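You operate a simulated robot arm through the tools that you are given. There is no shell and no other tool.

The job below is to be done with a simulated robot arm. You get a single attempt, and the scene is never put back.

Task
Zero the gear model, crank in gear 2 until it shows 3 REV, then put the brake on.
Fine: the brake is the purple lever.

The check looks at the end state, three seconds after you hand in, the way a careful person would. Anything else that was tipped, shoved, dropped, spilled or broken makes it a failure.

Robot
A 7-joint arm with a two-finger parallel gripper, fixed in place. Base frame: the origin is at the foot of the arm, x ahead of it, y to its left, z up. Units: cm, rad, N and s.
Its first joint turns from -2.304 to 2.304 rad. Payload 3.91 kg.
The TCP is the grasp point between the finger pads, 3 cm short of the fingertips. In the tool frame z runs along the fingers and y along their closing line. Largest opening 11 cm; finger width 2, thickness 1; the body of the gripper, 4.8 by 11.2 cm, starts 5.5 cm behind the TCP.
Orientation is that of the tool frame in the base frame, as [roll, pitch, yaw] about the fixed x, y, z axes, in that order (R = Rz(yaw) Ry(pitch) Rx(roll)). With the fingers straight down and closing along the base's y, the tool's x points along the base's -x, its y along +y and its z along -z.

Tools
- The arm moves only by the tool drive_tool. Its argument "targets" is a list that holds one entry, the list of rows, each a list of 7 numbers: the shift along the base's x, y, z in cm, then the turn, a rotation vector about the base's x, y, z in rad, then the opening in per cent of the stroke, from 0 (shut) to 100 (fully open). In form: [[[tx, ty, tz, wx, wy, wz, jaw], ...]]. A call has 1 to 20 rows; each row shifts and turns the commanded pose from where the row before left it. A row lasts 0.2 s, in which the tool goes at most 5 cm and 0.15 rad; a call with a longer step from one row to the next is refused whole, and so is a gripper value outside its range. Where a pose cannot be reached the arm comes as near as it can. A force on the tool above 90 N (or 10 N above the force at the start of the call, whichever is more), or a blocked arm, ends the call early, and 0.2 s more pass. The fingers move at their own pace (about 10.8 cm/s each) and stop on an object; they squeeze with about 42 N. The grip force told is the motor's: it shows also when the fingers shut on nothing. Time passes only in rows, and 0.2 s behind the last, so rows that do not move let the fingers close. The reply holds the time, the measured pose of the TCP, the force on the tool along the base axes, the opening and the grip force, in the units named above and with some noise, with the torque about the TCP (base axes, N m) and any sound that the robot's microphone picked up.
- Cameras (640 x 400 px; columns grow to the right, rows downward): "scene" is fixed at [39.32, -64.4, 155.75]; the picture's right is [1.00, -0.02, 0.00], its down [-0.01, -0.41, -0.91] and it looks along [0.02, 0.91, -0.41] (base axes); focal length 316 px, centre (320, 200). "wrist" rides on the gripper at [7.2, 1.7, -10.3] in the tool frame; the picture's right is [-0.23, 0.97, 0.00], its down [-0.76, -0.18, -0.62] and it looks along [-0.61, -0.14, 0.78] (tool axes); focal length 222 px, centre (320, 200). There is no depth. A picture from a camera that has moved, and an enlarged one, comes with that camera's place and axes in the base frame and with its lens. The place of the scene camera against the robot may be out by one fixed shift of up to 1.8 cm in any direction.
- get_image(camera): a new picture of that camera. No time passes.
- inspect(camera, box): a new picture of the part [left, top, right, bottom] of that camera's present view, enlarged. No time passes.
- sign_off(): hands the job in; it is judged then, once.

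Places have to be worked out from the pictures, the camera data and where the tool is seen. Open the gripper and draw the arm clear of the work before you hand the job in, unless the task says otherwise.

The tools are called after ">>>" as name(argument=value, ...) on one line, values as JSON. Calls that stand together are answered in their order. drive_tool: Moves the arm, as the interface text tells. Its arguments: {"type":"object","properties":{"targets":{"type":"array","items":{"type":"array","items":{"type":"array","items":{"type":"number"}}}}},"required":["targets"]} The other tools are called the same way: get_image (camera) takes a picture; inspect (camera, box) takes an enlarged picture of a part of a camera's view; sign_off () hands the job in.

At the start:

```text
clock: 0.0
eef_pos: [29.37, 64.63, 109.94]
orientation: [-3.141, -0.002, -3.141]
ft_force: [-0.6, 0.3, 1.0]
wrist_torque: [-0.03, -0.03, 0.01]
width: 10.99
gripper_force: 0.0
```

scene: 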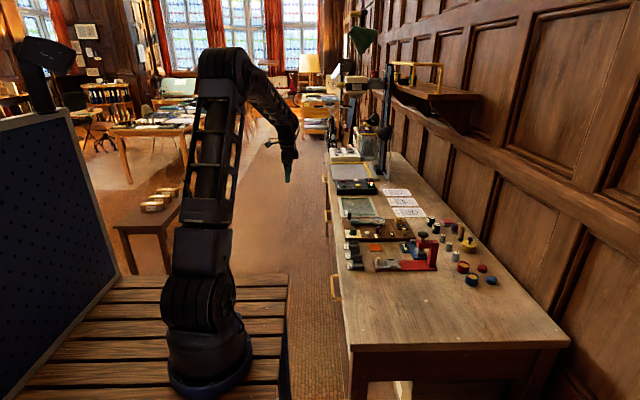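
wrist: 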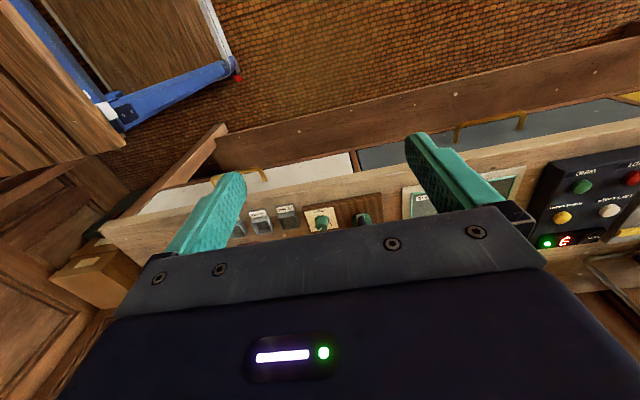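

The first pictures show a bench to the right with several devices; I'll enlarge the scene camera to find the gear model and read its labels.

>>> inspect(camera="scene", box=[320, 200, 520, 325])

>>> inspect(camera="scene", box=[320, 120, 450, 201])

>>> inspect(camera="wrist", box=[200, 150, 640, 260])

```text
3.20 times, centred on (420, 262) of scene
camera zoom: at [39.32, -64.4, 155.75], right [1.0, -0.02, 0.0], down [-0.01, -0.41, -0.91], along [0.02, 0.91, -0.41], focal length 1010 px, centre (0, 0)
```

zoom: 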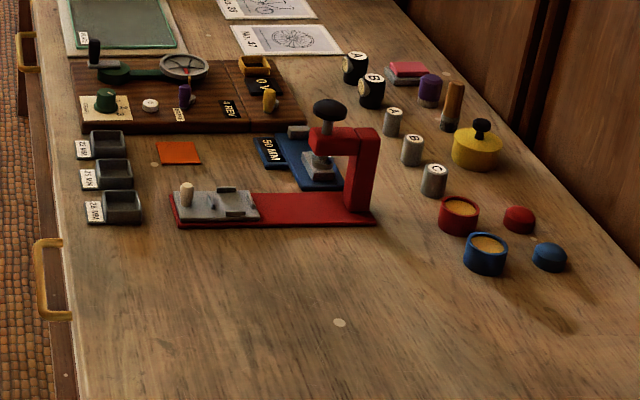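

```text
4.92 times, centred on (385, 160) of scene
camera zoom: at [39.32, -64.4, 155.75], right [1.0, -0.02, 0.0], down [-0.01, -0.41, -0.91], along [0.02, 0.91, -0.41], focal length 1554 px, centre (0, 394)
```

zoom: 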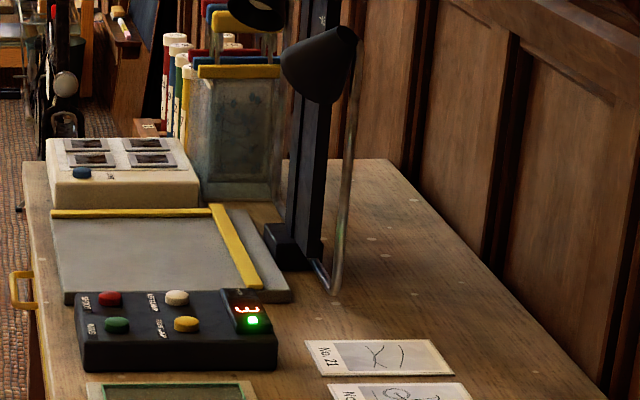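

```text
1.45 times, centred on (420, 205) of wrist
camera zoom: at [22.12, 66.46, 120.25], right [0.23, 0.97, 0.0], down [0.76, -0.18, 0.62], along [0.61, -0.14, -0.78], focal length 323 px, centre (174, 193)
```

zoom: 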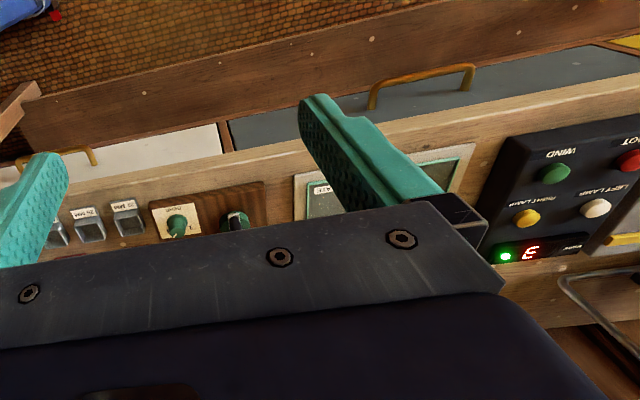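

The wooden board with green dial, white button, purple lever, crank and counter plates looks like the gear model. I zoom in more on it.

>>> inspect(camera="scene", box=[340, 212, 420, 262])

>>> inspect(camera="scene", box=[340, 225, 380, 250])

>>> inspect(camera="scene", box=[375, 215, 415, 240])

```text
8.00 times, centred on (380, 237) of scene
camera zoom: at [39.32, -64.4, 155.75], right [1.0, -0.02, 0.0], down [-0.01, -0.41, -0.91], along [0.02, 0.91, -0.41], focal length 2526 px, centre (-160, -96)
```

zoom: 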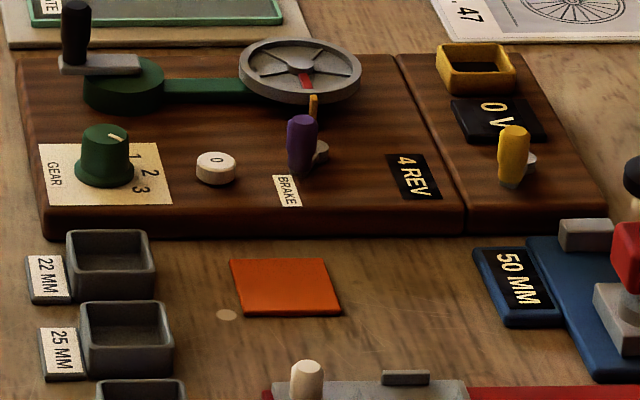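

```text
16.00 times, centred on (360, 238) of scene
camera zoom: at [39.32, -64.4, 155.75], right [1.0, -0.02, 0.0], down [-0.01, -0.41, -0.91], along [0.02, 0.91, -0.41], focal length 5052 px, centre (-320, -400)
```

zoom: 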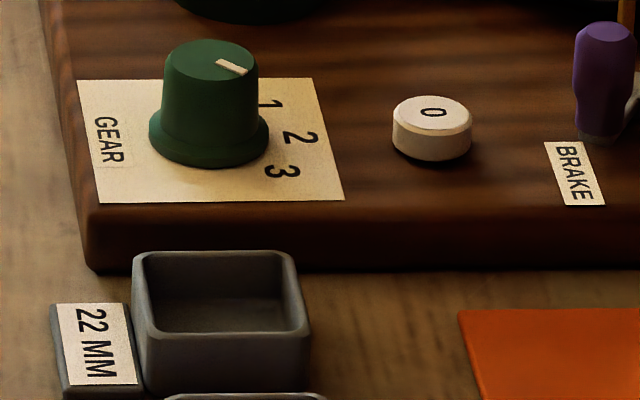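

```text
16.00 times, centred on (395, 228) of scene
camera zoom: at [39.32, -64.4, 155.75], right [1.0, -0.02, 0.0], down [-0.01, -0.41, -0.91], along [0.02, 0.91, -0.41], focal length 5052 px, centre (-880, -240)
```

zoom: 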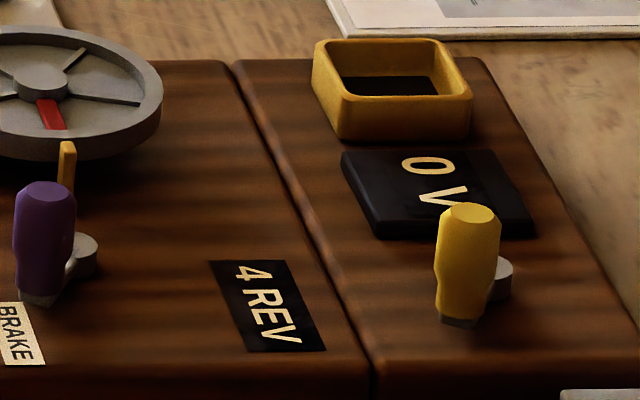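

The gear selector knob (green) points at 1, the counter shows 4 REV, and triangulating the knob from both cameras gives about (57, 59, 84). I move the tool back over the board at a safe height to get a better wrist view.

>>> drive_tool(targets=[[[4, -2, 0, 0, 0, 0, 100], [4, -2, 0, 0, 0, 0, 100], [3, -2, 0, 0, 0, 0, 100], [0, 0, 0, 0, 0, 0, 100]]])

>>> get_image(camera="wrist")

>>> get_image(camera="scene")

```text
clock: 1.0
eef_pos: [40.26, 58.73, 109.94]
orientation: [3.141, -0.001, -3.141]
ft_force: [0.7, -0.8, -0.2]
wrist_torque: [-0.01, 0.0, -0.01]
width: 11.01
gripper_force: 0.0
```

```text
taken
camera wrist: at [32.96, 60.47, 120.25], right [0.23, 0.97, 0.0], down [0.76, -0.18, 0.62], along [0.61, -0.14, -0.78], focal length 222 px, centre (320, 200)
```

wrist: 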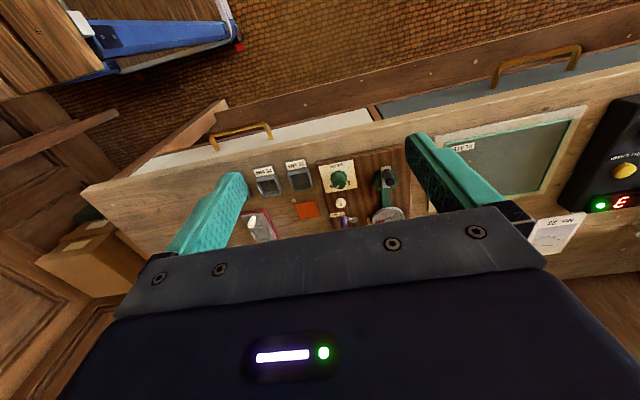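

```text
taken
```

scene: 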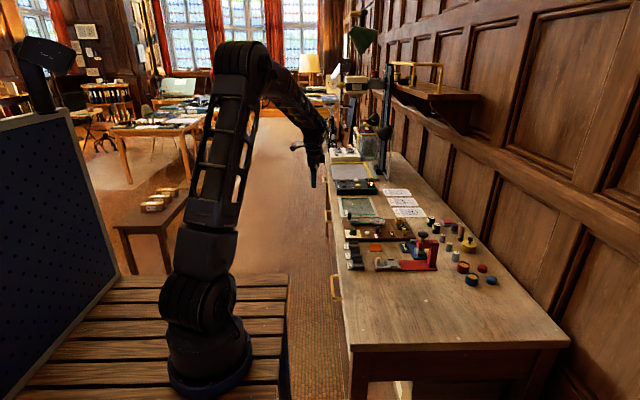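

The knob again triangulates to about (57, 59, 84). I move farther forward so the board falls in the unobstructed part of the wrist view.

>>> drive_tool(targets=[[[4, -1, 0, 0, 0, 0, 100], [4, -1, 0, 0, 0, 0, 100], [4, -1, 0, 0, 0, 0, 100], [4, -1, 0, 0, 0, 0, 100], [0, 0, 0, 0, 0, 0, 100]]])

>>> get_image(camera="wrist")

>>> get_image(camera="scene")

```text
clock: 2.2
eef_pos: [56.49, 54.73, 109.89]
orientation: [-3.14, 0.001, 3.14]
ft_force: [-0.7, -0.5, 0.6]
wrist_torque: [-0.01, 0.0, 0.02]
width: 11.0
gripper_force: 0.0
```

```text
taken
camera wrist: at [49.22, 56.5, 120.29], right [0.23, 0.97, 0.0], down [0.76, -0.18, 0.62], along [0.61, -0.14, -0.78], focal length 222 px, centre (320, 200)
```

wrist: 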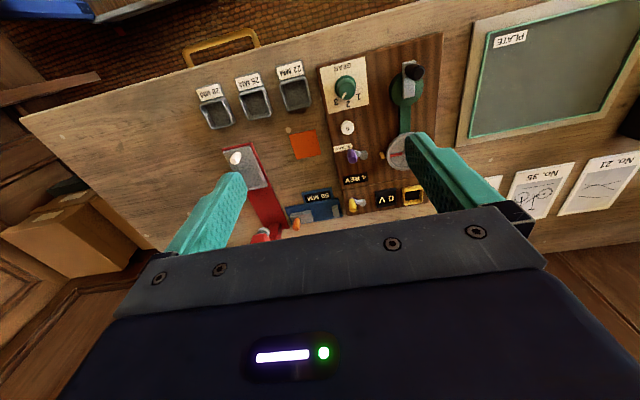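

```text
taken
```

scene: 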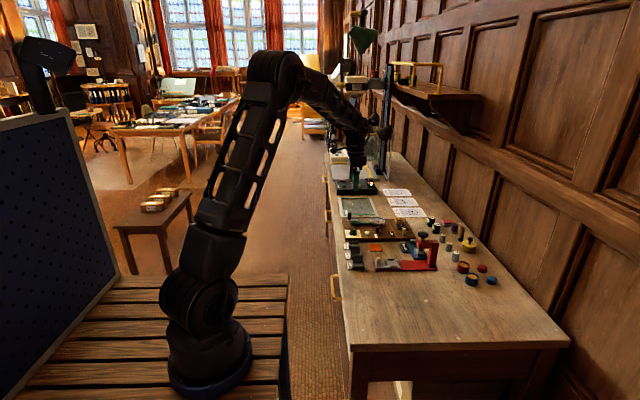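

The board is now in view between the fingers. I enlarge the wrist view of the board for details and positions.

>>> inspect(camera="wrist", box=[300, 40, 460, 140])

>>> inspect(camera="wrist", box=[320, 115, 448, 215])

```text
4.00 times, centred on (380, 90) of wrist
camera zoom: at [49.22, 56.5, 120.29], right [0.23, 0.97, 0.0], down [0.76, -0.18, 0.62], along [0.61, -0.14, -0.78], focal length 888 px, centre (80, 640)
```

zoom: 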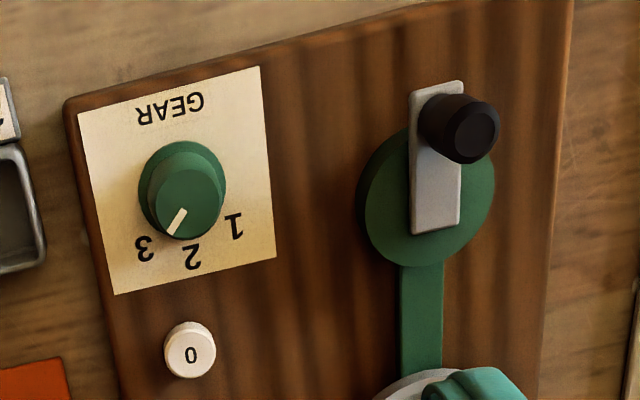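

```text
4.00 times, centred on (384, 165) of wrist
camera zoom: at [49.22, 56.5, 120.29], right [0.23, 0.97, 0.0], down [0.76, -0.18, 0.62], along [0.61, -0.14, -0.78], focal length 888 px, centre (64, 340)
```

zoom: 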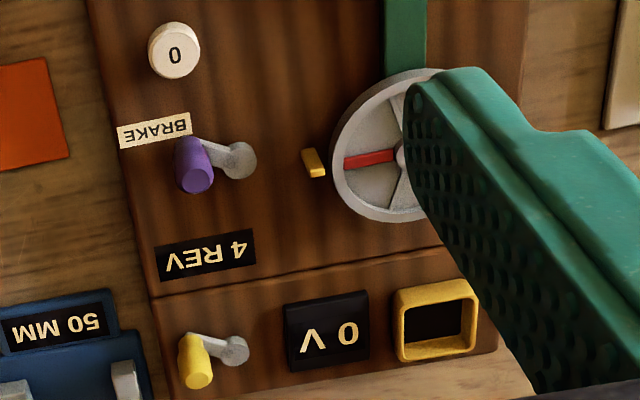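

Viewed from above, the knob's mark points at 3 (parallax in the scene view misled me); 1, 2, 3 lie about 45° apart. The white "0" button is about (64, 58, 83), the purple lever near (69, 58) and the crank handle near (57, 67). I shut the gripper and move above the button to look closer.

>>> drive_tool(targets=[[[3.5, 1, -3, 0, 0, 0, 0], [2, 1, -4, 0, 0, 0, 0], [2, 1, -3, 0, 0, 0, 0], [0, 0, 0, 0, 0, 0, 0], [0, 0, 0, 0, 0, 0, 0]]])

>>> get_image(camera="wrist")

>>> get_image(camera="scene")

```text
clock: 3.4
eef_pos: [63.76, 57.94, 100.04]
orientation: [-3.14, 0.0, -3.141]
ft_force: [0.2, 0.2, -0.2]
wrist_torque: [-0.02, 0.04, -0.02]
width: 0.0
gripper_force: 38.0
```

```text
taken
camera wrist: at [56.61, 59.65, 110.32], right [0.23, 0.97, 0.0], down [0.76, -0.18, 0.62], along [0.61, -0.14, -0.78], focal length 222 px, centre (320, 200)
```

wrist: 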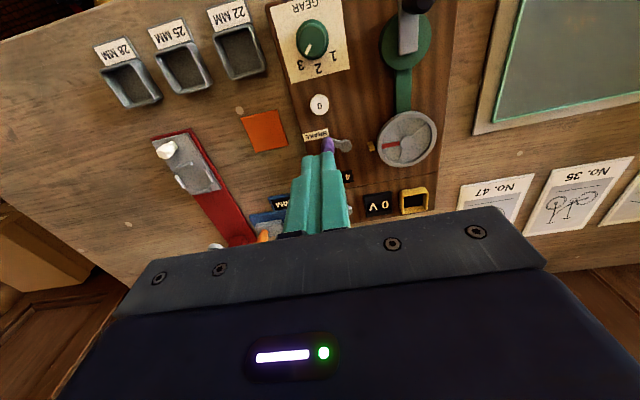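

```text
taken
```

scene: 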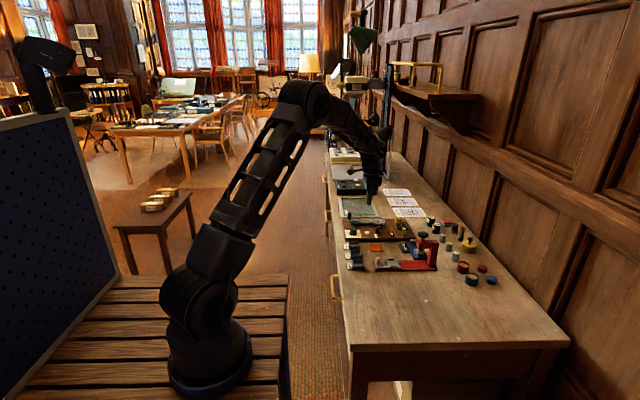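

Good unobstructed view of the board now. I enlarge to refine positions of the button, knob, crank and lever.

>>> inspect(camera="wrist", box=[260, 0, 452, 120])

>>> inspect(camera="wrist", box=[290, 85, 450, 185])

```text
3.33 times, centred on (356, 60) of wrist
camera zoom: at [56.61, 59.65, 110.32], right [0.23, 0.97, 0.0], down [0.76, -0.18, 0.62], along [0.61, -0.14, -0.78], focal length 740 px, centre (200, 667)
```

zoom: 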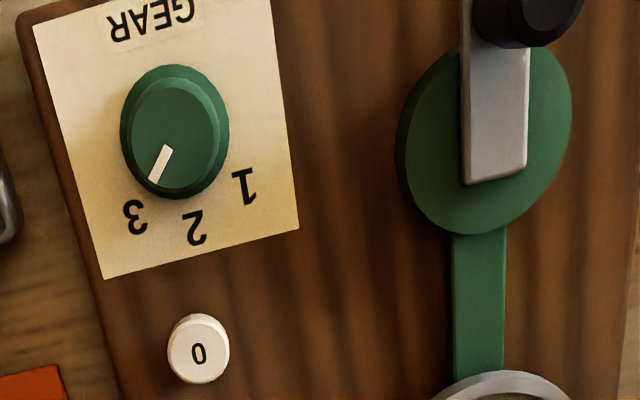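

```text
4.00 times, centred on (370, 135) of wrist
camera zoom: at [56.61, 59.65, 110.32], right [0.23, 0.97, 0.0], down [0.76, -0.18, 0.62], along [0.61, -0.14, -0.78], focal length 888 px, centre (120, 460)
```

zoom: 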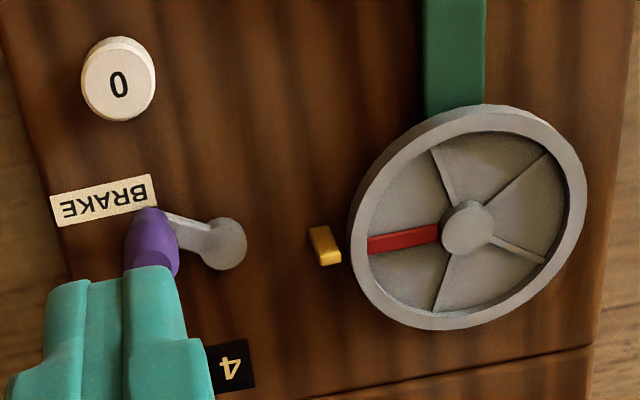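

The button top is about (63.9, 57.9, 83.5), right under the closed fingers. I descend to just above it.

>>> drive_tool(targets=[[[0.1, 0, -4, 0, 0, 0, 0], [0, 0, -4, 0, 0, 0, 0], [0, 0, -3, 0, 0, 0, 0], [0, 0, -1, 0, 0, 0, 0], [0, 0, 0, 0, 0, 0, 0]]])

>>> inspect(camera="wrist", box=[220, 80, 420, 205])

>>> inspect(camera="scene", box=[340, 202, 420, 252])

```text
clock: 4.6
eef_pos: [64.04, 57.52, 88.05]
orientation: [3.141, 0.002, -3.141]
ft_force: [-0.4, 0.8, 0.6]
wrist_torque: [-0.01, -0.01, -0.02]
width: 0.0
gripper_force: 37.8
```

```text
3.20 times, centred on (320, 142) of wrist
camera zoom: at [56.85, 59.28, 98.25], right [0.23, 0.97, 0.0], down [0.76, -0.18, 0.62], along [0.61, -0.14, -0.78], focal length 711 px, centre (320, 384)
```

zoom: 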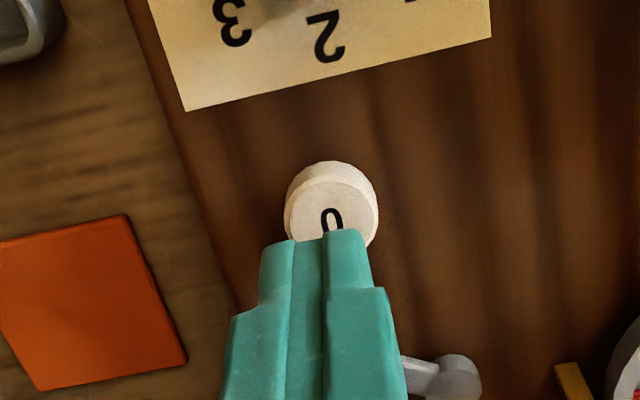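

```text
8.00 times, centred on (380, 227) of scene
camera zoom: at [39.32, -64.4, 155.75], right [1.0, -0.02, 0.0], down [-0.01, -0.41, -0.91], along [0.02, 0.91, -0.41], focal length 2526 px, centre (-160, -16)
```

zoom: 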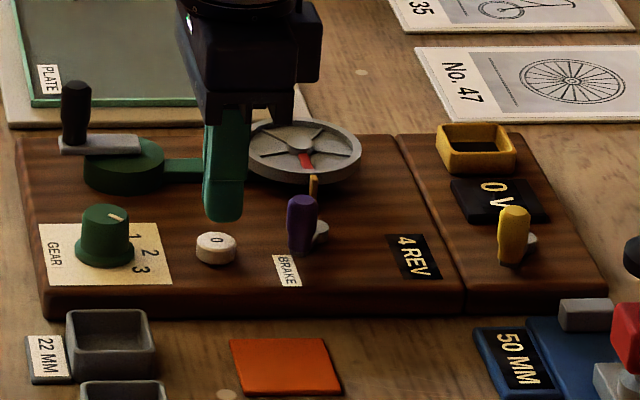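

Fingertips hover ~1.5 cm over the button, slightly off by (-0.5, +0.4) cm. I correct and creep down.

>>> drive_tool(targets=[[[-0.4, 0.4, 0, 0, 0, 0, 0], [0, 0, -0.5, 0, 0, 0, 0], [0, 0, -0.4, 0, 0, 0, 0], [0, 0, -0.3, 0, 0, 0, 0], [0, 0, 0, 0, 0, 0, 0]]])

>>> inspect(camera="wrist", box=[220, 80, 420, 205])

>>> inspect(camera="scene", box=[340, 202, 420, 252])

```text
clock: 5.8
eef_pos: [63.53, 58.11, 86.75]
orientation: [3.141, 0.001, -3.141]
ft_force: [0.3, -0.1, -0.1]
wrist_torque: [0.0, 0.0, -0.01]
width: 0.0
gripper_force: 37.9
```

```text
3.20 times, centred on (320, 142) of wrist
camera zoom: at [56.31, 59.79, 97.05], right [0.23, 0.97, 0.0], down [0.76, -0.18, 0.62], along [0.61, -0.14, -0.78], focal length 711 px, centre (320, 384)
```

zoom: 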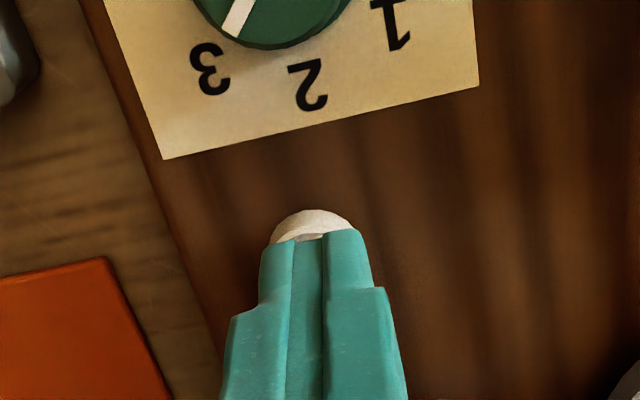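

```text
8.00 times, centred on (380, 227) of scene
camera zoom: at [39.32, -64.4, 155.75], right [1.0, -0.02, 0.0], down [-0.01, -0.41, -0.91], along [0.02, 0.91, -0.41], focal length 2526 px, centre (-160, -16)
```

zoom: 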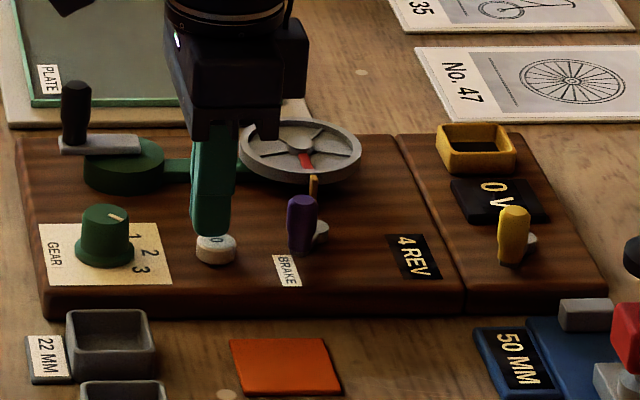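

Tips are just above the button and centred; I press down in small steps while watching the force and listening.

>>> drive_tool(targets=[[[0, 0, -0.2, 0, 0, 0, 0], [0, 0, -0.2, 0, 0, 0, 0]]])

>>> inspect(camera="scene", box=[340, 202, 420, 252])

```text
clock: 6.4
eef_pos: [63.47, 58.05, 86.41]
orientation: [-3.141, 0.0, -3.141]
ft_force: [-0.5, -0.1, -0.2]
wrist_torque: [0.01, -0.02, 0.03]
width: 0.0
gripper_force: 37.2
```

```text
8.00 times, centred on (380, 227) of scene
camera zoom: at [39.32, -64.4, 155.75], right [1.0, -0.02, 0.0], down [-0.01, -0.41, -0.91], along [0.02, 0.91, -0.41], focal length 2526 px, centre (-160, -16)
```

zoom: 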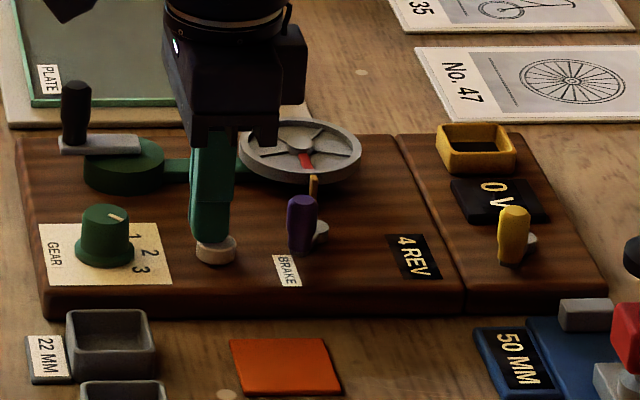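

No contact force yet; I continue down in small increments.

>>> drive_tool(targets=[[[0, 0, -0.15, 0, 0, 0, 0], [0, 0, -0.15, 0, 0, 0, 0]]])

>>> inspect(camera="scene", box=[340, 202, 420, 252])

```text
clock: 7.0
eef_pos: [63.53, 58.1, 86.14]
orientation: [-3.141, 0.0, 3.14]
ft_force: [-0.8, 0.0, -0.3]
wrist_torque: [0.0, 0.05, 0.0]
width: 0.0
gripper_force: 37.7
```

```text
8.00 times, centred on (380, 227) of scene
camera zoom: at [39.32, -64.4, 155.75], right [1.0, -0.02, 0.0], down [-0.01, -0.41, -0.91], along [0.02, 0.91, -0.41], focal length 2526 px, centre (-160, -16)
```

zoom: 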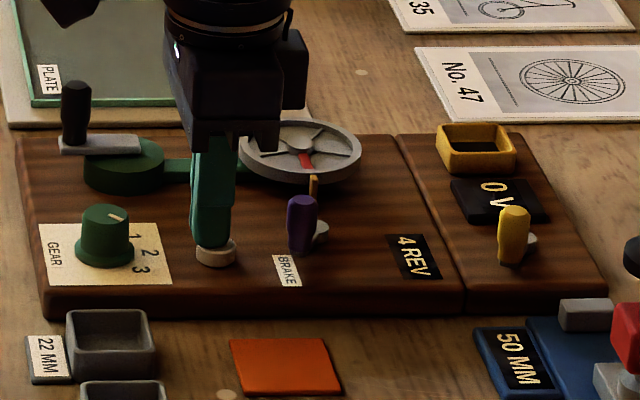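

Still no contact force; the tip is about at the button's top face. I continue stepping down.

>>> drive_tool(targets=[[[0, 0, -0.15, 0, 0, 0, 0], [0, 0, -0.15, 0, 0, 0, 0]]])

>>> inspect(camera="scene", box=[340, 202, 420, 252])

```text
clock: 7.6
eef_pos: [63.63, 58.12, 85.73]
orientation: [3.142, -0.001, 3.141]
ft_force: [-2.0, -0.2, 3.4]
wrist_torque: [0.03, 0.08, 0.01]
width: 0.0
gripper_force: 37.8
heard: click
```

```text
8.00 times, centred on (380, 227) of scene
camera zoom: at [39.32, -64.4, 155.75], right [1.0, -0.02, 0.0], down [-0.01, -0.41, -0.91], along [0.02, 0.91, -0.41], focal length 2526 px, centre (-160, -16)
```

zoom: 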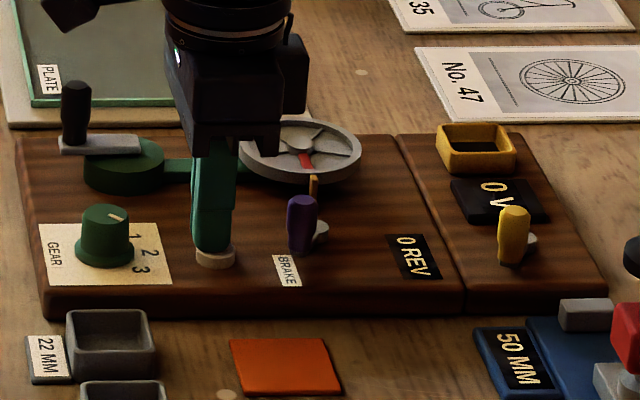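

Click heard and the counter now reads 0 REV. I retreat upward, move over the green knob (≈57.8, 58.6) and half-open the gripper.

>>> drive_tool(targets=[[[0, 0, 2, 0, 0, 0, 0], [0, 0, 4, 0, 0, 0, 0], [0, 0, 3, 0, 0, 0, 0], [-3, 0.3, 0, 0, 0, 0, 50], [-2.8, 0.3, 0, 0, 0, 0, 50], [0, 0, 0, 0, 0, 0, 50], [0, 0, 0, 0, 0, 0, 50]]])

>>> get_image(camera="wrist")

>>> inspect(camera="scene", box=[340, 202, 420, 252])

```text
clock: 9.2
eef_pos: [57.8, 58.68, 94.64]
orientation: [-3.14, 0.001, -3.141]
ft_force: [-1.2, -0.5, -1.2]
wrist_torque: [0.0, -0.01, 0.01]
width: 5.49
gripper_force: 0.1
```

```text
taken
camera wrist: at [50.52, 60.53, 105.01], right [0.23, 0.97, 0.0], down [0.76, -0.18, 0.62], along [0.61, -0.14, -0.78], focal length 222 px, centre (320, 200)
```

wrist: 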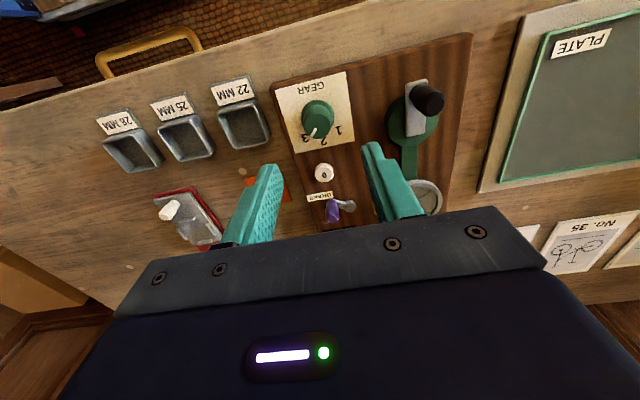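

```text
8.00 times, centred on (380, 227) of scene
camera zoom: at [39.32, -64.4, 155.75], right [1.0, -0.02, 0.0], down [-0.01, -0.41, -0.91], along [0.02, 0.91, -0.41], focal length 2526 px, centre (-160, -16)
```

zoom: 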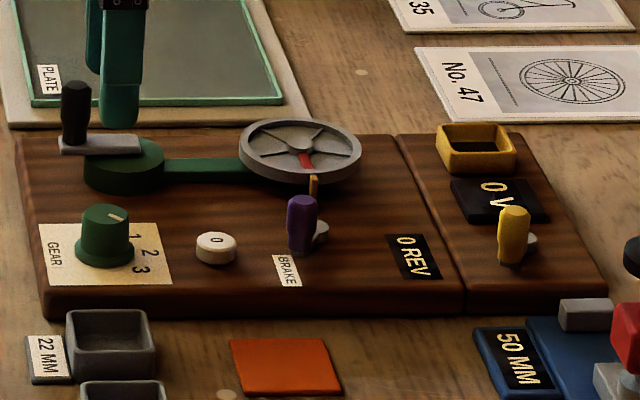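

Counter still reads 0 REV. I enlarge the wrist view around the knob to centre the grip.

>>> inspect(camera="wrist", box=[240, 60, 400, 160])

```text
4.00 times, centred on (320, 110) of wrist
camera zoom: at [50.52, 60.53, 105.01], right [0.23, 0.97, 0.0], down [0.76, -0.18, 0.62], along [0.61, -0.14, -0.78], focal length 888 px, centre (320, 560)
```

zoom: 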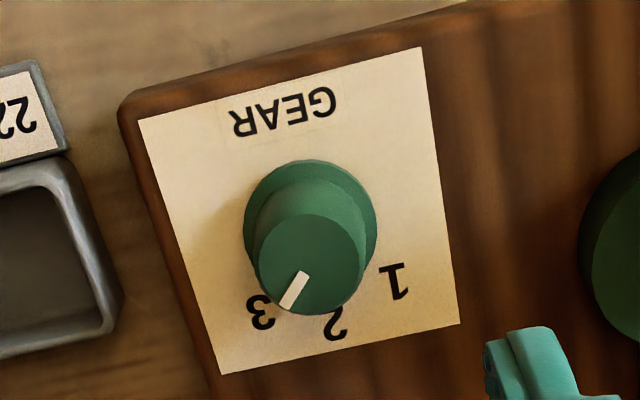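

The knob axis is at (57.75, 58.57), top z≈84.7. I descend with the fingers straddling it.

>>> drive_tool(targets=[[[0, -0.1, -3, 0, 0, 0, 50], [0, 0, -3, 0, 0, 0, 50], [0, 0, -1.5, 0, 0, 0, 50], [0, 0, 0, 0, 0, 0, 50]]])

>>> inspect(camera="wrist", box=[220, 80, 420, 205])

>>> inspect(camera="scene", box=[340, 202, 420, 252])

```text
clock: 10.2
eef_pos: [57.79, 58.63, 87.26]
orientation: [-3.141, 0.0, 3.14]
ft_force: [0.1, 0.6, -0.5]
wrist_torque: [-0.01, 0.01, 0.0]
width: 5.5
gripper_force: 0.0
```

```text
3.20 times, centred on (320, 142) of wrist
camera zoom: at [50.51, 60.43, 97.48], right [0.23, 0.97, 0.0], down [0.76, -0.18, 0.62], along [0.61, -0.14, -0.78], focal length 711 px, centre (320, 384)
```

zoom: 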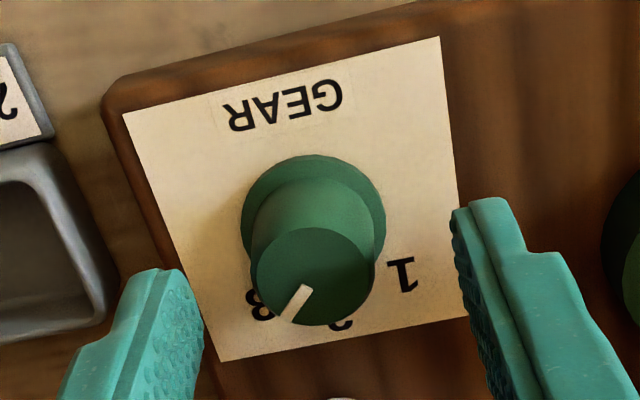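

```text
8.00 times, centred on (380, 227) of scene
camera zoom: at [39.32, -64.4, 155.75], right [1.0, -0.02, 0.0], down [-0.01, -0.41, -0.91], along [0.02, 0.91, -0.41], focal length 2526 px, centre (-160, -16)
```

zoom: 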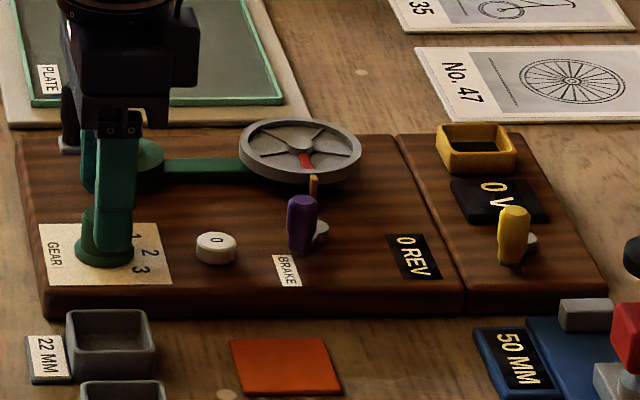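

Fingers straddle the knob symmetrically. I lower 0.9 cm more and close on it.

>>> drive_tool(targets=[[[0, 0, -0.5, 0, 0, 0, 50], [0, 0, -0.4, 0, 0, 0, 50], [0, 0, 0, 0, 0, 0, 35], [0, 0, 0, 0, 0, 0, 25], [0, 0, 0, 0, 0, 0, 15], [0, 0, 0, 0, 0, 0, 15]]])

>>> inspect(camera="wrist", box=[220, 80, 420, 205])

```text
clock: 11.6
eef_pos: [57.86, 58.55, 86.46]
orientation: [-3.141, 0.001, -3.14]
ft_force: [-1.0, -5.4, 0.7]
wrist_torque: [-0.13, 0.08, 0.01]
width: 2.69
gripper_force: 44.9
```

```text
3.20 times, centred on (320, 142) of wrist
camera zoom: at [50.54, 60.28, 96.67], right [0.23, 0.97, 0.0], down [0.76, -0.18, 0.62], along [0.61, -0.14, -0.78], focal length 711 px, centre (320, 384)
```

zoom: 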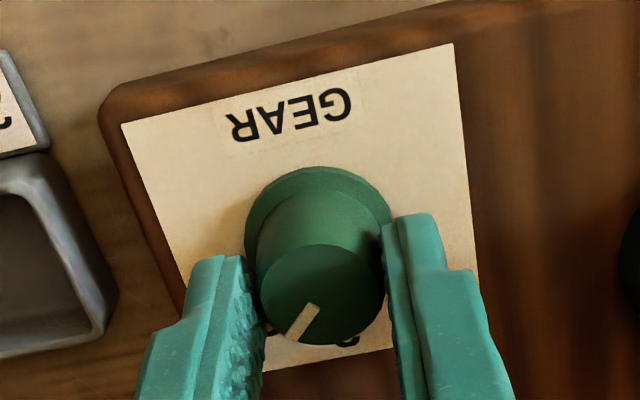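

The knob is gripped (2.7 cm). I turn it about +z in steps toward 2 (about 0.785 rad in total), checking partway.

>>> drive_tool(targets=[[[0, 0, 0, 0, 0, 0.1, 15], [0, 0, 0, 0, 0, 0.1, 15], [0, 0, 0, 0, 0, 0.1, 15], [0, 0, 0, 0, 0, 0.1, 15]]])

>>> get_image(camera="wrist")

```text
clock: 12.6
eef_pos: [57.76, 58.48, 86.43]
orientation: [3.141, 0.001, -2.741]
ft_force: [0.5, -11.6, 1.4]
wrist_torque: [-0.56, 0.47, 0.0]
width: 2.69
gripper_force: 44.9
```

```text
taken
camera wrist: at [50.45, 57.31, 96.67], right [-0.17, 0.99, 0.0], down [0.77, 0.13, 0.62], along [0.61, 0.11, -0.78], focal length 222 px, centre (320, 200)
```

wrist: 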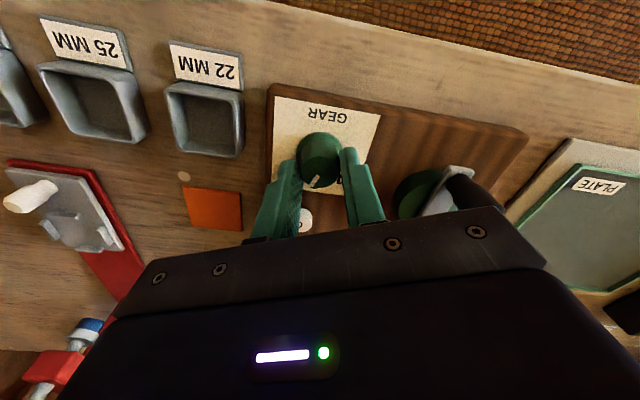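

The knob turns with the gripper. I complete the turn to about 0.785 rad.

>>> drive_tool(targets=[[[0, 0, 0, 0, 0, 0.1, 15], [0, 0, 0, 0, 0, 0.1, 15], [0, 0, 0, 0, 0, 0.1, 15], [0, 0, 0, 0, 0, 0.085, 15], [0, 0, 0, 0, 0, 0, 15]]])

>>> get_image(camera="wrist")

>>> inspect(camera="wrist", box=[240, 90, 400, 190])

```text
clock: 13.8
eef_pos: [57.79, 58.52, 86.49]
orientation: [-3.141, 0.0, -2.354]
ft_force: [-4.4, -17.2, -4.6]
wrist_torque: [-0.58, 0.17, -0.02]
width: 2.67
gripper_force: 45.3
```

```text
taken
camera wrist: at [51.48, 54.65, 96.68], right [-0.53, 0.85, 0.0], down [0.66, 0.41, 0.62], along [0.53, 0.33, -0.78], focal length 222 px, centre (320, 200)
```

wrist: 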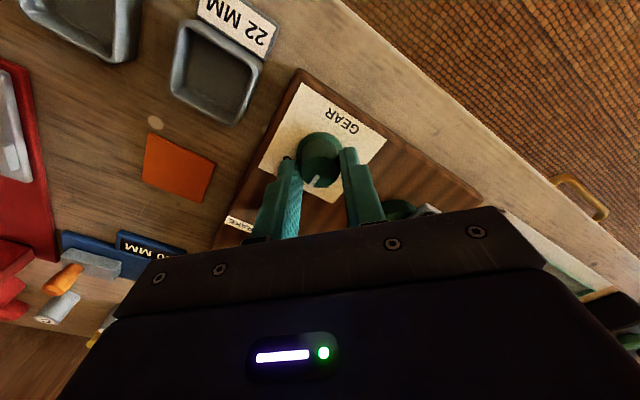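

```text
4.00 times, centred on (320, 140) of wrist
camera zoom: at [51.48, 54.65, 96.68], right [-0.53, 0.85, 0.0], down [0.66, 0.41, 0.62], along [0.53, 0.33, -0.78], focal length 888 px, centre (320, 440)
```

zoom: 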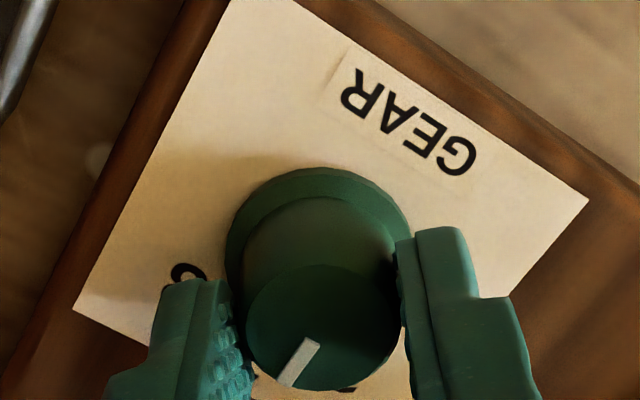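

The gripper has turned 45° with the knob. I release, raise the tool, and turn it back to check the selector.

>>> drive_tool(targets=[[[0, 0, 0, 0, 0, 0, 35], [0, 0, 0, 0, 0, 0, 50], [0, 0, 0, 0, 0, 0, 50], [0, 0, 2, 0, 0, 0, 50], [0, 0, 3, 0, 0, 0, 50], [0, 0, 3, 0, 0, 0, 50], [0, 0, 0, 0, 0, 0, 50]]])

>>> get_image(camera="wrist")

>>> inspect(camera="wrist", box=[240, 60, 400, 160])

>>> inspect(camera="scene", box=[340, 202, 420, 252])

```text
clock: 15.4
eef_pos: [57.88, 58.54, 94.51]
orientation: [-3.141, -0.001, -2.356]
ft_force: [0.1, -0.4, 0.0]
wrist_torque: [-0.02, -0.03, 0.02]
width: 5.5
gripper_force: 0.0
```

```text
taken
camera wrist: at [51.51, 54.76, 104.78], right [-0.53, 0.85, 0.0], down [0.66, 0.41, 0.62], along [0.53, 0.33, -0.78], focal length 222 px, centre (320, 200)
```

wrist: 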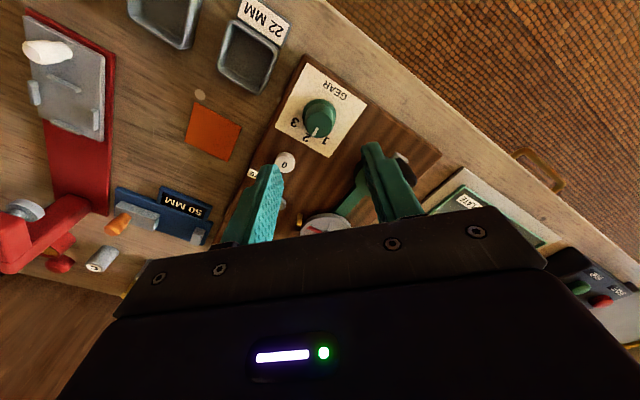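

```text
4.00 times, centred on (320, 110) of wrist
camera zoom: at [51.51, 54.76, 104.78], right [-0.53, 0.85, 0.0], down [0.66, 0.41, 0.62], along [0.53, 0.33, -0.78], focal length 888 px, centre (320, 560)
```

zoom: 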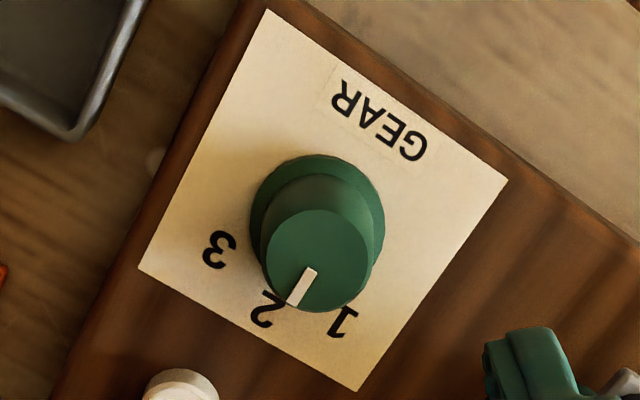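

```text
8.00 times, centred on (380, 227) of scene
camera zoom: at [39.32, -64.4, 155.75], right [1.0, -0.02, 0.0], down [-0.01, -0.41, -0.91], along [0.02, 0.91, -0.41], focal length 2526 px, centre (-160, -16)
```

zoom: 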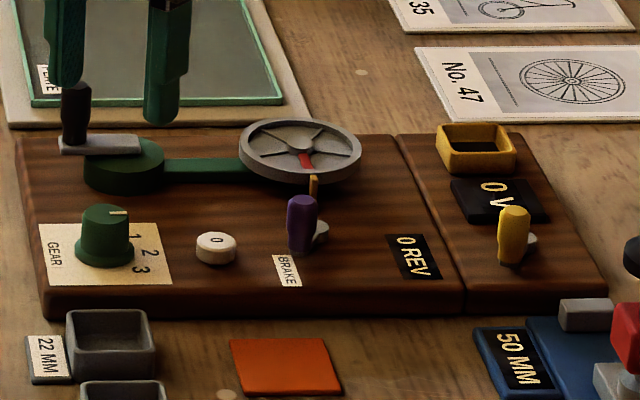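

The knob's mark now points at 2 and the counter still shows 0 REV. I turn the tool back to its original yaw at this height and look at the crank.

>>> drive_tool(targets=[[[0, 0, 2, 0, 0, -0.14, 50], [0, 0, 2, 0, 0, -0.14, 50], [0, 2, 0, 0, 0, -0.14, 50], [0, 2, 0, 0, 0, -0.14, 50], [0, 0, 0, 0, 0, -0.14, 50], [0, 0, 0, 0, 0, -0.085, 50], [0, 0, 0, 0, 0, 0, 50]]])

>>> get_image(camera="wrist")

>>> inspect(camera="wrist", box=[280, 40, 472, 160])

```text
clock: 17.0
eef_pos: [57.71, 62.62, 98.39]
orientation: [3.141, 0.001, 3.14]
ft_force: [0.9, 0.5, -0.6]
wrist_torque: [0.0, 0.01, 0.01]
width: 5.49
gripper_force: 0.1
```

```text
taken
camera wrist: at [50.52, 64.37, 108.7], right [0.23, 0.97, 0.0], down [0.76, -0.18, 0.62], along [0.61, -0.14, -0.78], focal length 222 px, centre (320, 200)
```

wrist: 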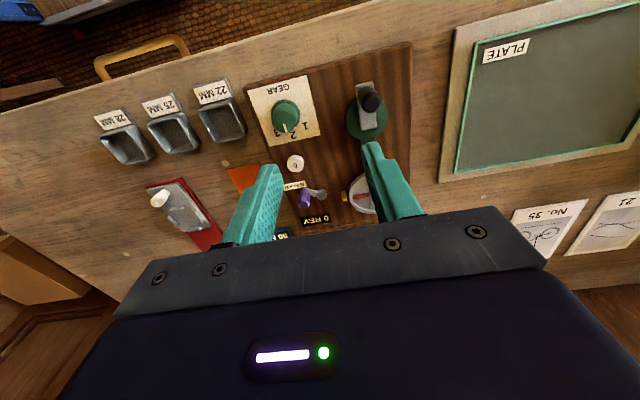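

```text
3.33 times, centred on (376, 100) of wrist
camera zoom: at [50.52, 64.37, 108.7], right [0.23, 0.97, 0.0], down [0.76, -0.18, 0.62], along [0.61, -0.14, -0.78], focal length 740 px, centre (133, 533)
```

zoom: 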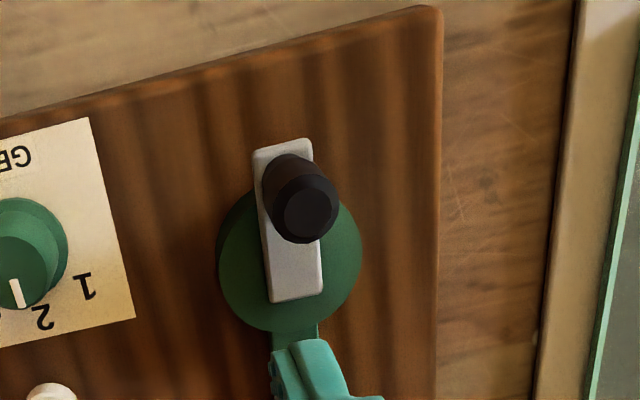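

The crank handle (vertical peg, top z≈88.45) is at about (56.9, 67.5) and the hub near (59.9, 67.6), so radius ≈3 cm. I move above the handle.

>>> drive_tool(targets=[[[-0.4, 2.4, 0, 0, 0, 0, 50], [-0.4, 2.4, 0, 0, 0, 0, 50], [0, 0, -3, 0, 0, 0, 50], [0, 0, -3, 0, 0, 0, 50], [0, 0, 0, 0, 0, 0, 50]]])

>>> get_image(camera="wrist")

>>> inspect(camera="wrist", box=[220, 70, 420, 195])

>>> inspect(camera="scene", box=[340, 202, 420, 252])

```text
clock: 18.2
eef_pos: [56.98, 67.47, 92.41]
orientation: [-3.141, -0.001, -3.142]
ft_force: [0.7, 0.2, 0.7]
wrist_torque: [0.01, 0.0, 0.0]
width: 5.51
gripper_force: 0.1
```

```text
taken
camera wrist: at [49.73, 69.12, 102.67], right [0.23, 0.97, 0.0], down [0.76, -0.18, 0.62], along [0.61, -0.14, -0.78], focal length 222 px, centre (320, 200)
```

wrist: 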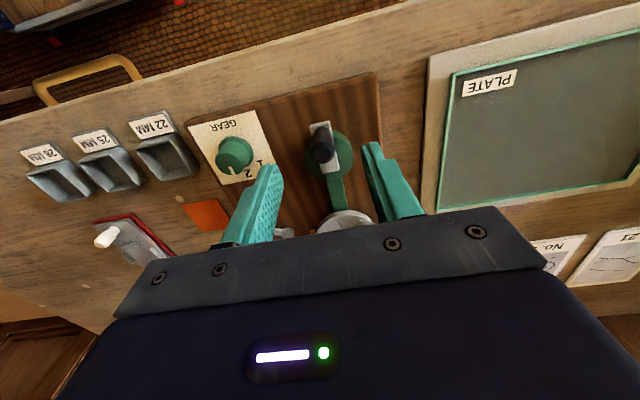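

```text
3.20 times, centred on (320, 132) of wrist
camera zoom: at [49.73, 69.12, 102.67], right [0.23, 0.97, 0.0], down [0.76, -0.18, 0.62], along [0.61, -0.14, -0.78], focal length 711 px, centre (320, 416)
```

zoom: 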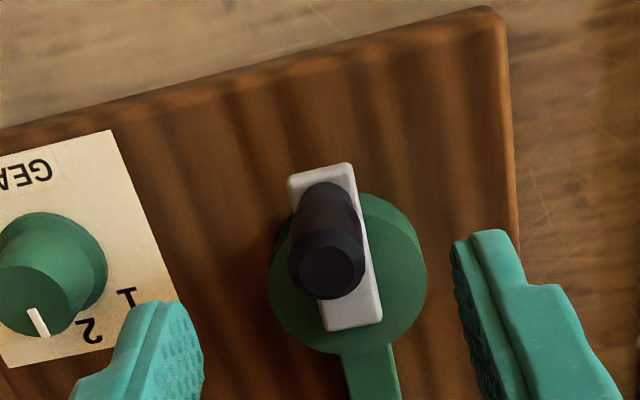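

```text
8.00 times, centred on (380, 227) of scene
camera zoom: at [39.32, -64.4, 155.75], right [1.0, -0.02, 0.0], down [-0.01, -0.41, -0.91], along [0.02, 0.91, -0.41], focal length 2526 px, centre (-160, -16)
```

zoom: 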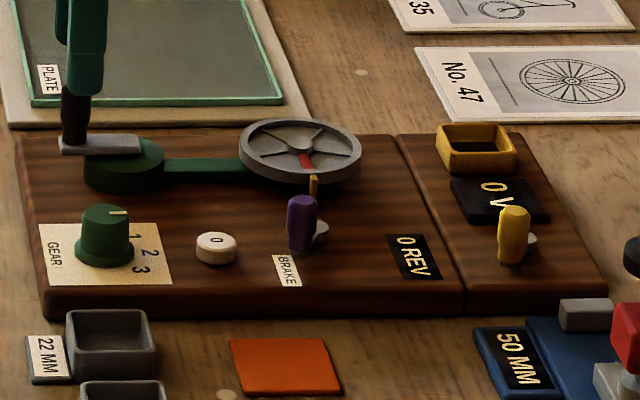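

The handle is at about (56.75, 67.6). I descend around it so tips end ~0.4 cm above the crank arm, and close.

>>> drive_tool(targets=[[[-0.2, 0.1, -2, 0, 0, 0, 50], [0, 0, -1.5, 0, 0, 0, 50], [0, 0, -0.8, 0, 0, 0, 50], [0, 0, 0, 0, 0, 0, 50]]])

>>> inspect(camera="wrist", box=[220, 90, 420, 215])

>>> inspect(camera="scene", box=[340, 202, 420, 252])

```text
clock: 19.2
eef_pos: [56.78, 67.55, 88.06]
orientation: [3.14, -0.002, 3.139]
ft_force: [0.0, 0.6, 0.1]
wrist_torque: [0.0, 0.01, -0.01]
width: 5.49
gripper_force: 0.2
```

```text
3.20 times, centred on (320, 152) of wrist
camera zoom: at [49.5, 69.27, 98.33], right [0.23, 0.97, 0.0], down [0.76, -0.18, 0.62], along [0.61, -0.14, -0.78], focal length 711 px, centre (320, 352)
```

zoom: 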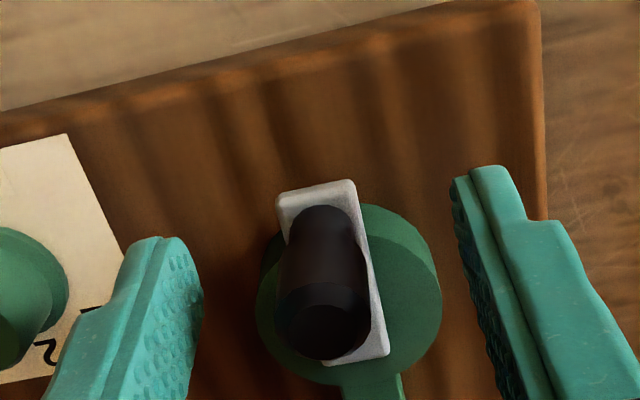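

```text
8.00 times, centred on (380, 227) of scene
camera zoom: at [39.32, -64.4, 155.75], right [1.0, -0.02, 0.0], down [-0.01, -0.41, -0.91], along [0.02, 0.91, -0.41], focal length 2526 px, centre (-160, -16)
```

zoom: 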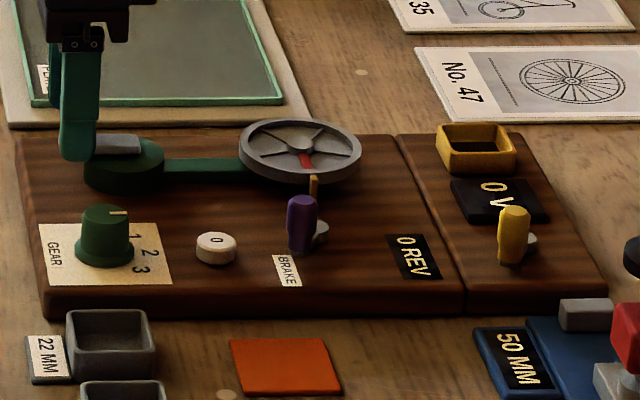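

Alignment is good with the tips ~0.8 cm above the crank arm. I close on the handle.

>>> drive_tool(targets=[[[0, 0, 0, 0, 0, 0, 35], [0, 0, 0, 0, 0, 0, 22], [0, 0, 0, 0, 0, 0, 10], [0, 0, 0, 0, 0, 0, 10]]])

>>> inspect(camera="wrist", box=[220, 90, 420, 215])

>>> inspect(camera="scene", box=[340, 202, 420, 252])

```text
clock: 20.2
eef_pos: [56.72, 67.44, 88.09]
orientation: [-3.141, 0.0, 3.141]
ft_force: [-0.7, 0.7, 0.0]
wrist_torque: [-0.34, 0.02, 0.05]
width: 1.76
gripper_force: 45.4
```

```text
3.20 times, centred on (320, 152) of wrist
camera zoom: at [49.5, 69.26, 98.34], right [0.23, 0.97, 0.0], down [0.76, -0.18, 0.62], along [0.61, -0.14, -0.78], focal length 711 px, centre (320, 352)
```

zoom: 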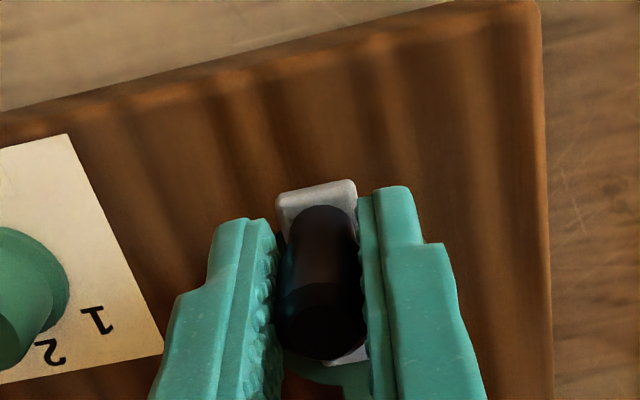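

```text
8.00 times, centred on (380, 227) of scene
camera zoom: at [39.32, -64.4, 155.75], right [1.0, -0.02, 0.0], down [-0.01, -0.41, -0.91], along [0.02, 0.91, -0.41], focal length 2526 px, centre (-160, -16)
```

zoom: 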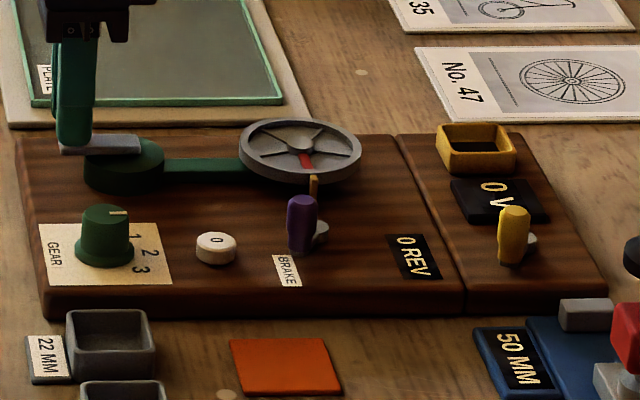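

Handle is gripped (1.76 cm). I try about 30° clockwise (seen from above) and check force, wheel mark and counter.

>>> drive_tool(targets=[[[0.05, 0.52, 0, 0, 0, 0, 10], [0.13, 0.51, 0, 0, 0, 0, 10], [0.22, 0.47, 0, 0, 0, 0, 10], [0, 0, 0, 0, 0, 0, 10]]])

>>> inspect(camera="wrist", box=[220, 90, 420, 215])

>>> inspect(camera="scene", box=[340, 202, 420, 252])

```text
clock: 21.2
eef_pos: [57.22, 69.06, 87.98]
orientation: [-3.141, 0.0, 3.14]
ft_force: [0.7, 0.0, 5.0]
wrist_torque: [-0.27, 0.35, 0.04]
width: 1.74
gripper_force: 45.4
```

```text
3.20 times, centred on (320, 152) of wrist
camera zoom: at [49.9, 70.78, 98.34], right [0.23, 0.97, 0.0], down [0.76, -0.18, 0.62], along [0.61, -0.14, -0.78], focal length 711 px, centre (320, 352)
```

zoom: 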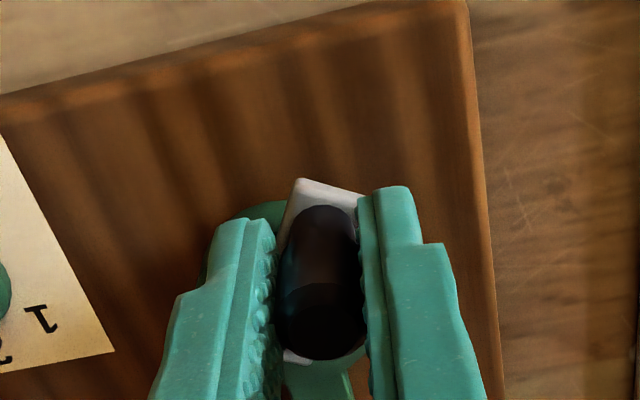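

```text
8.00 times, centred on (380, 227) of scene
camera zoom: at [39.32, -64.4, 155.75], right [1.0, -0.02, 0.0], down [-0.01, -0.41, -0.91], along [0.02, 0.91, -0.41], focal length 2526 px, centre (-160, -16)
```

zoom: 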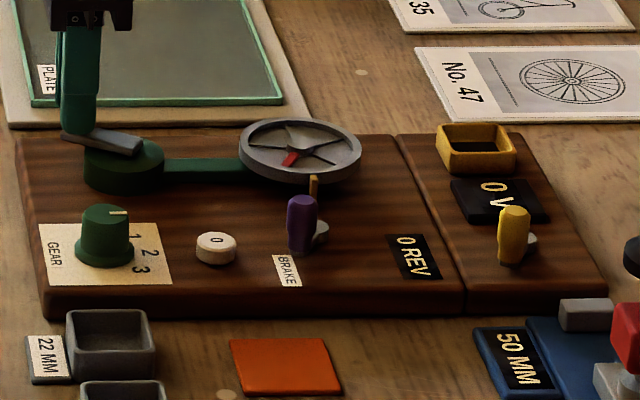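

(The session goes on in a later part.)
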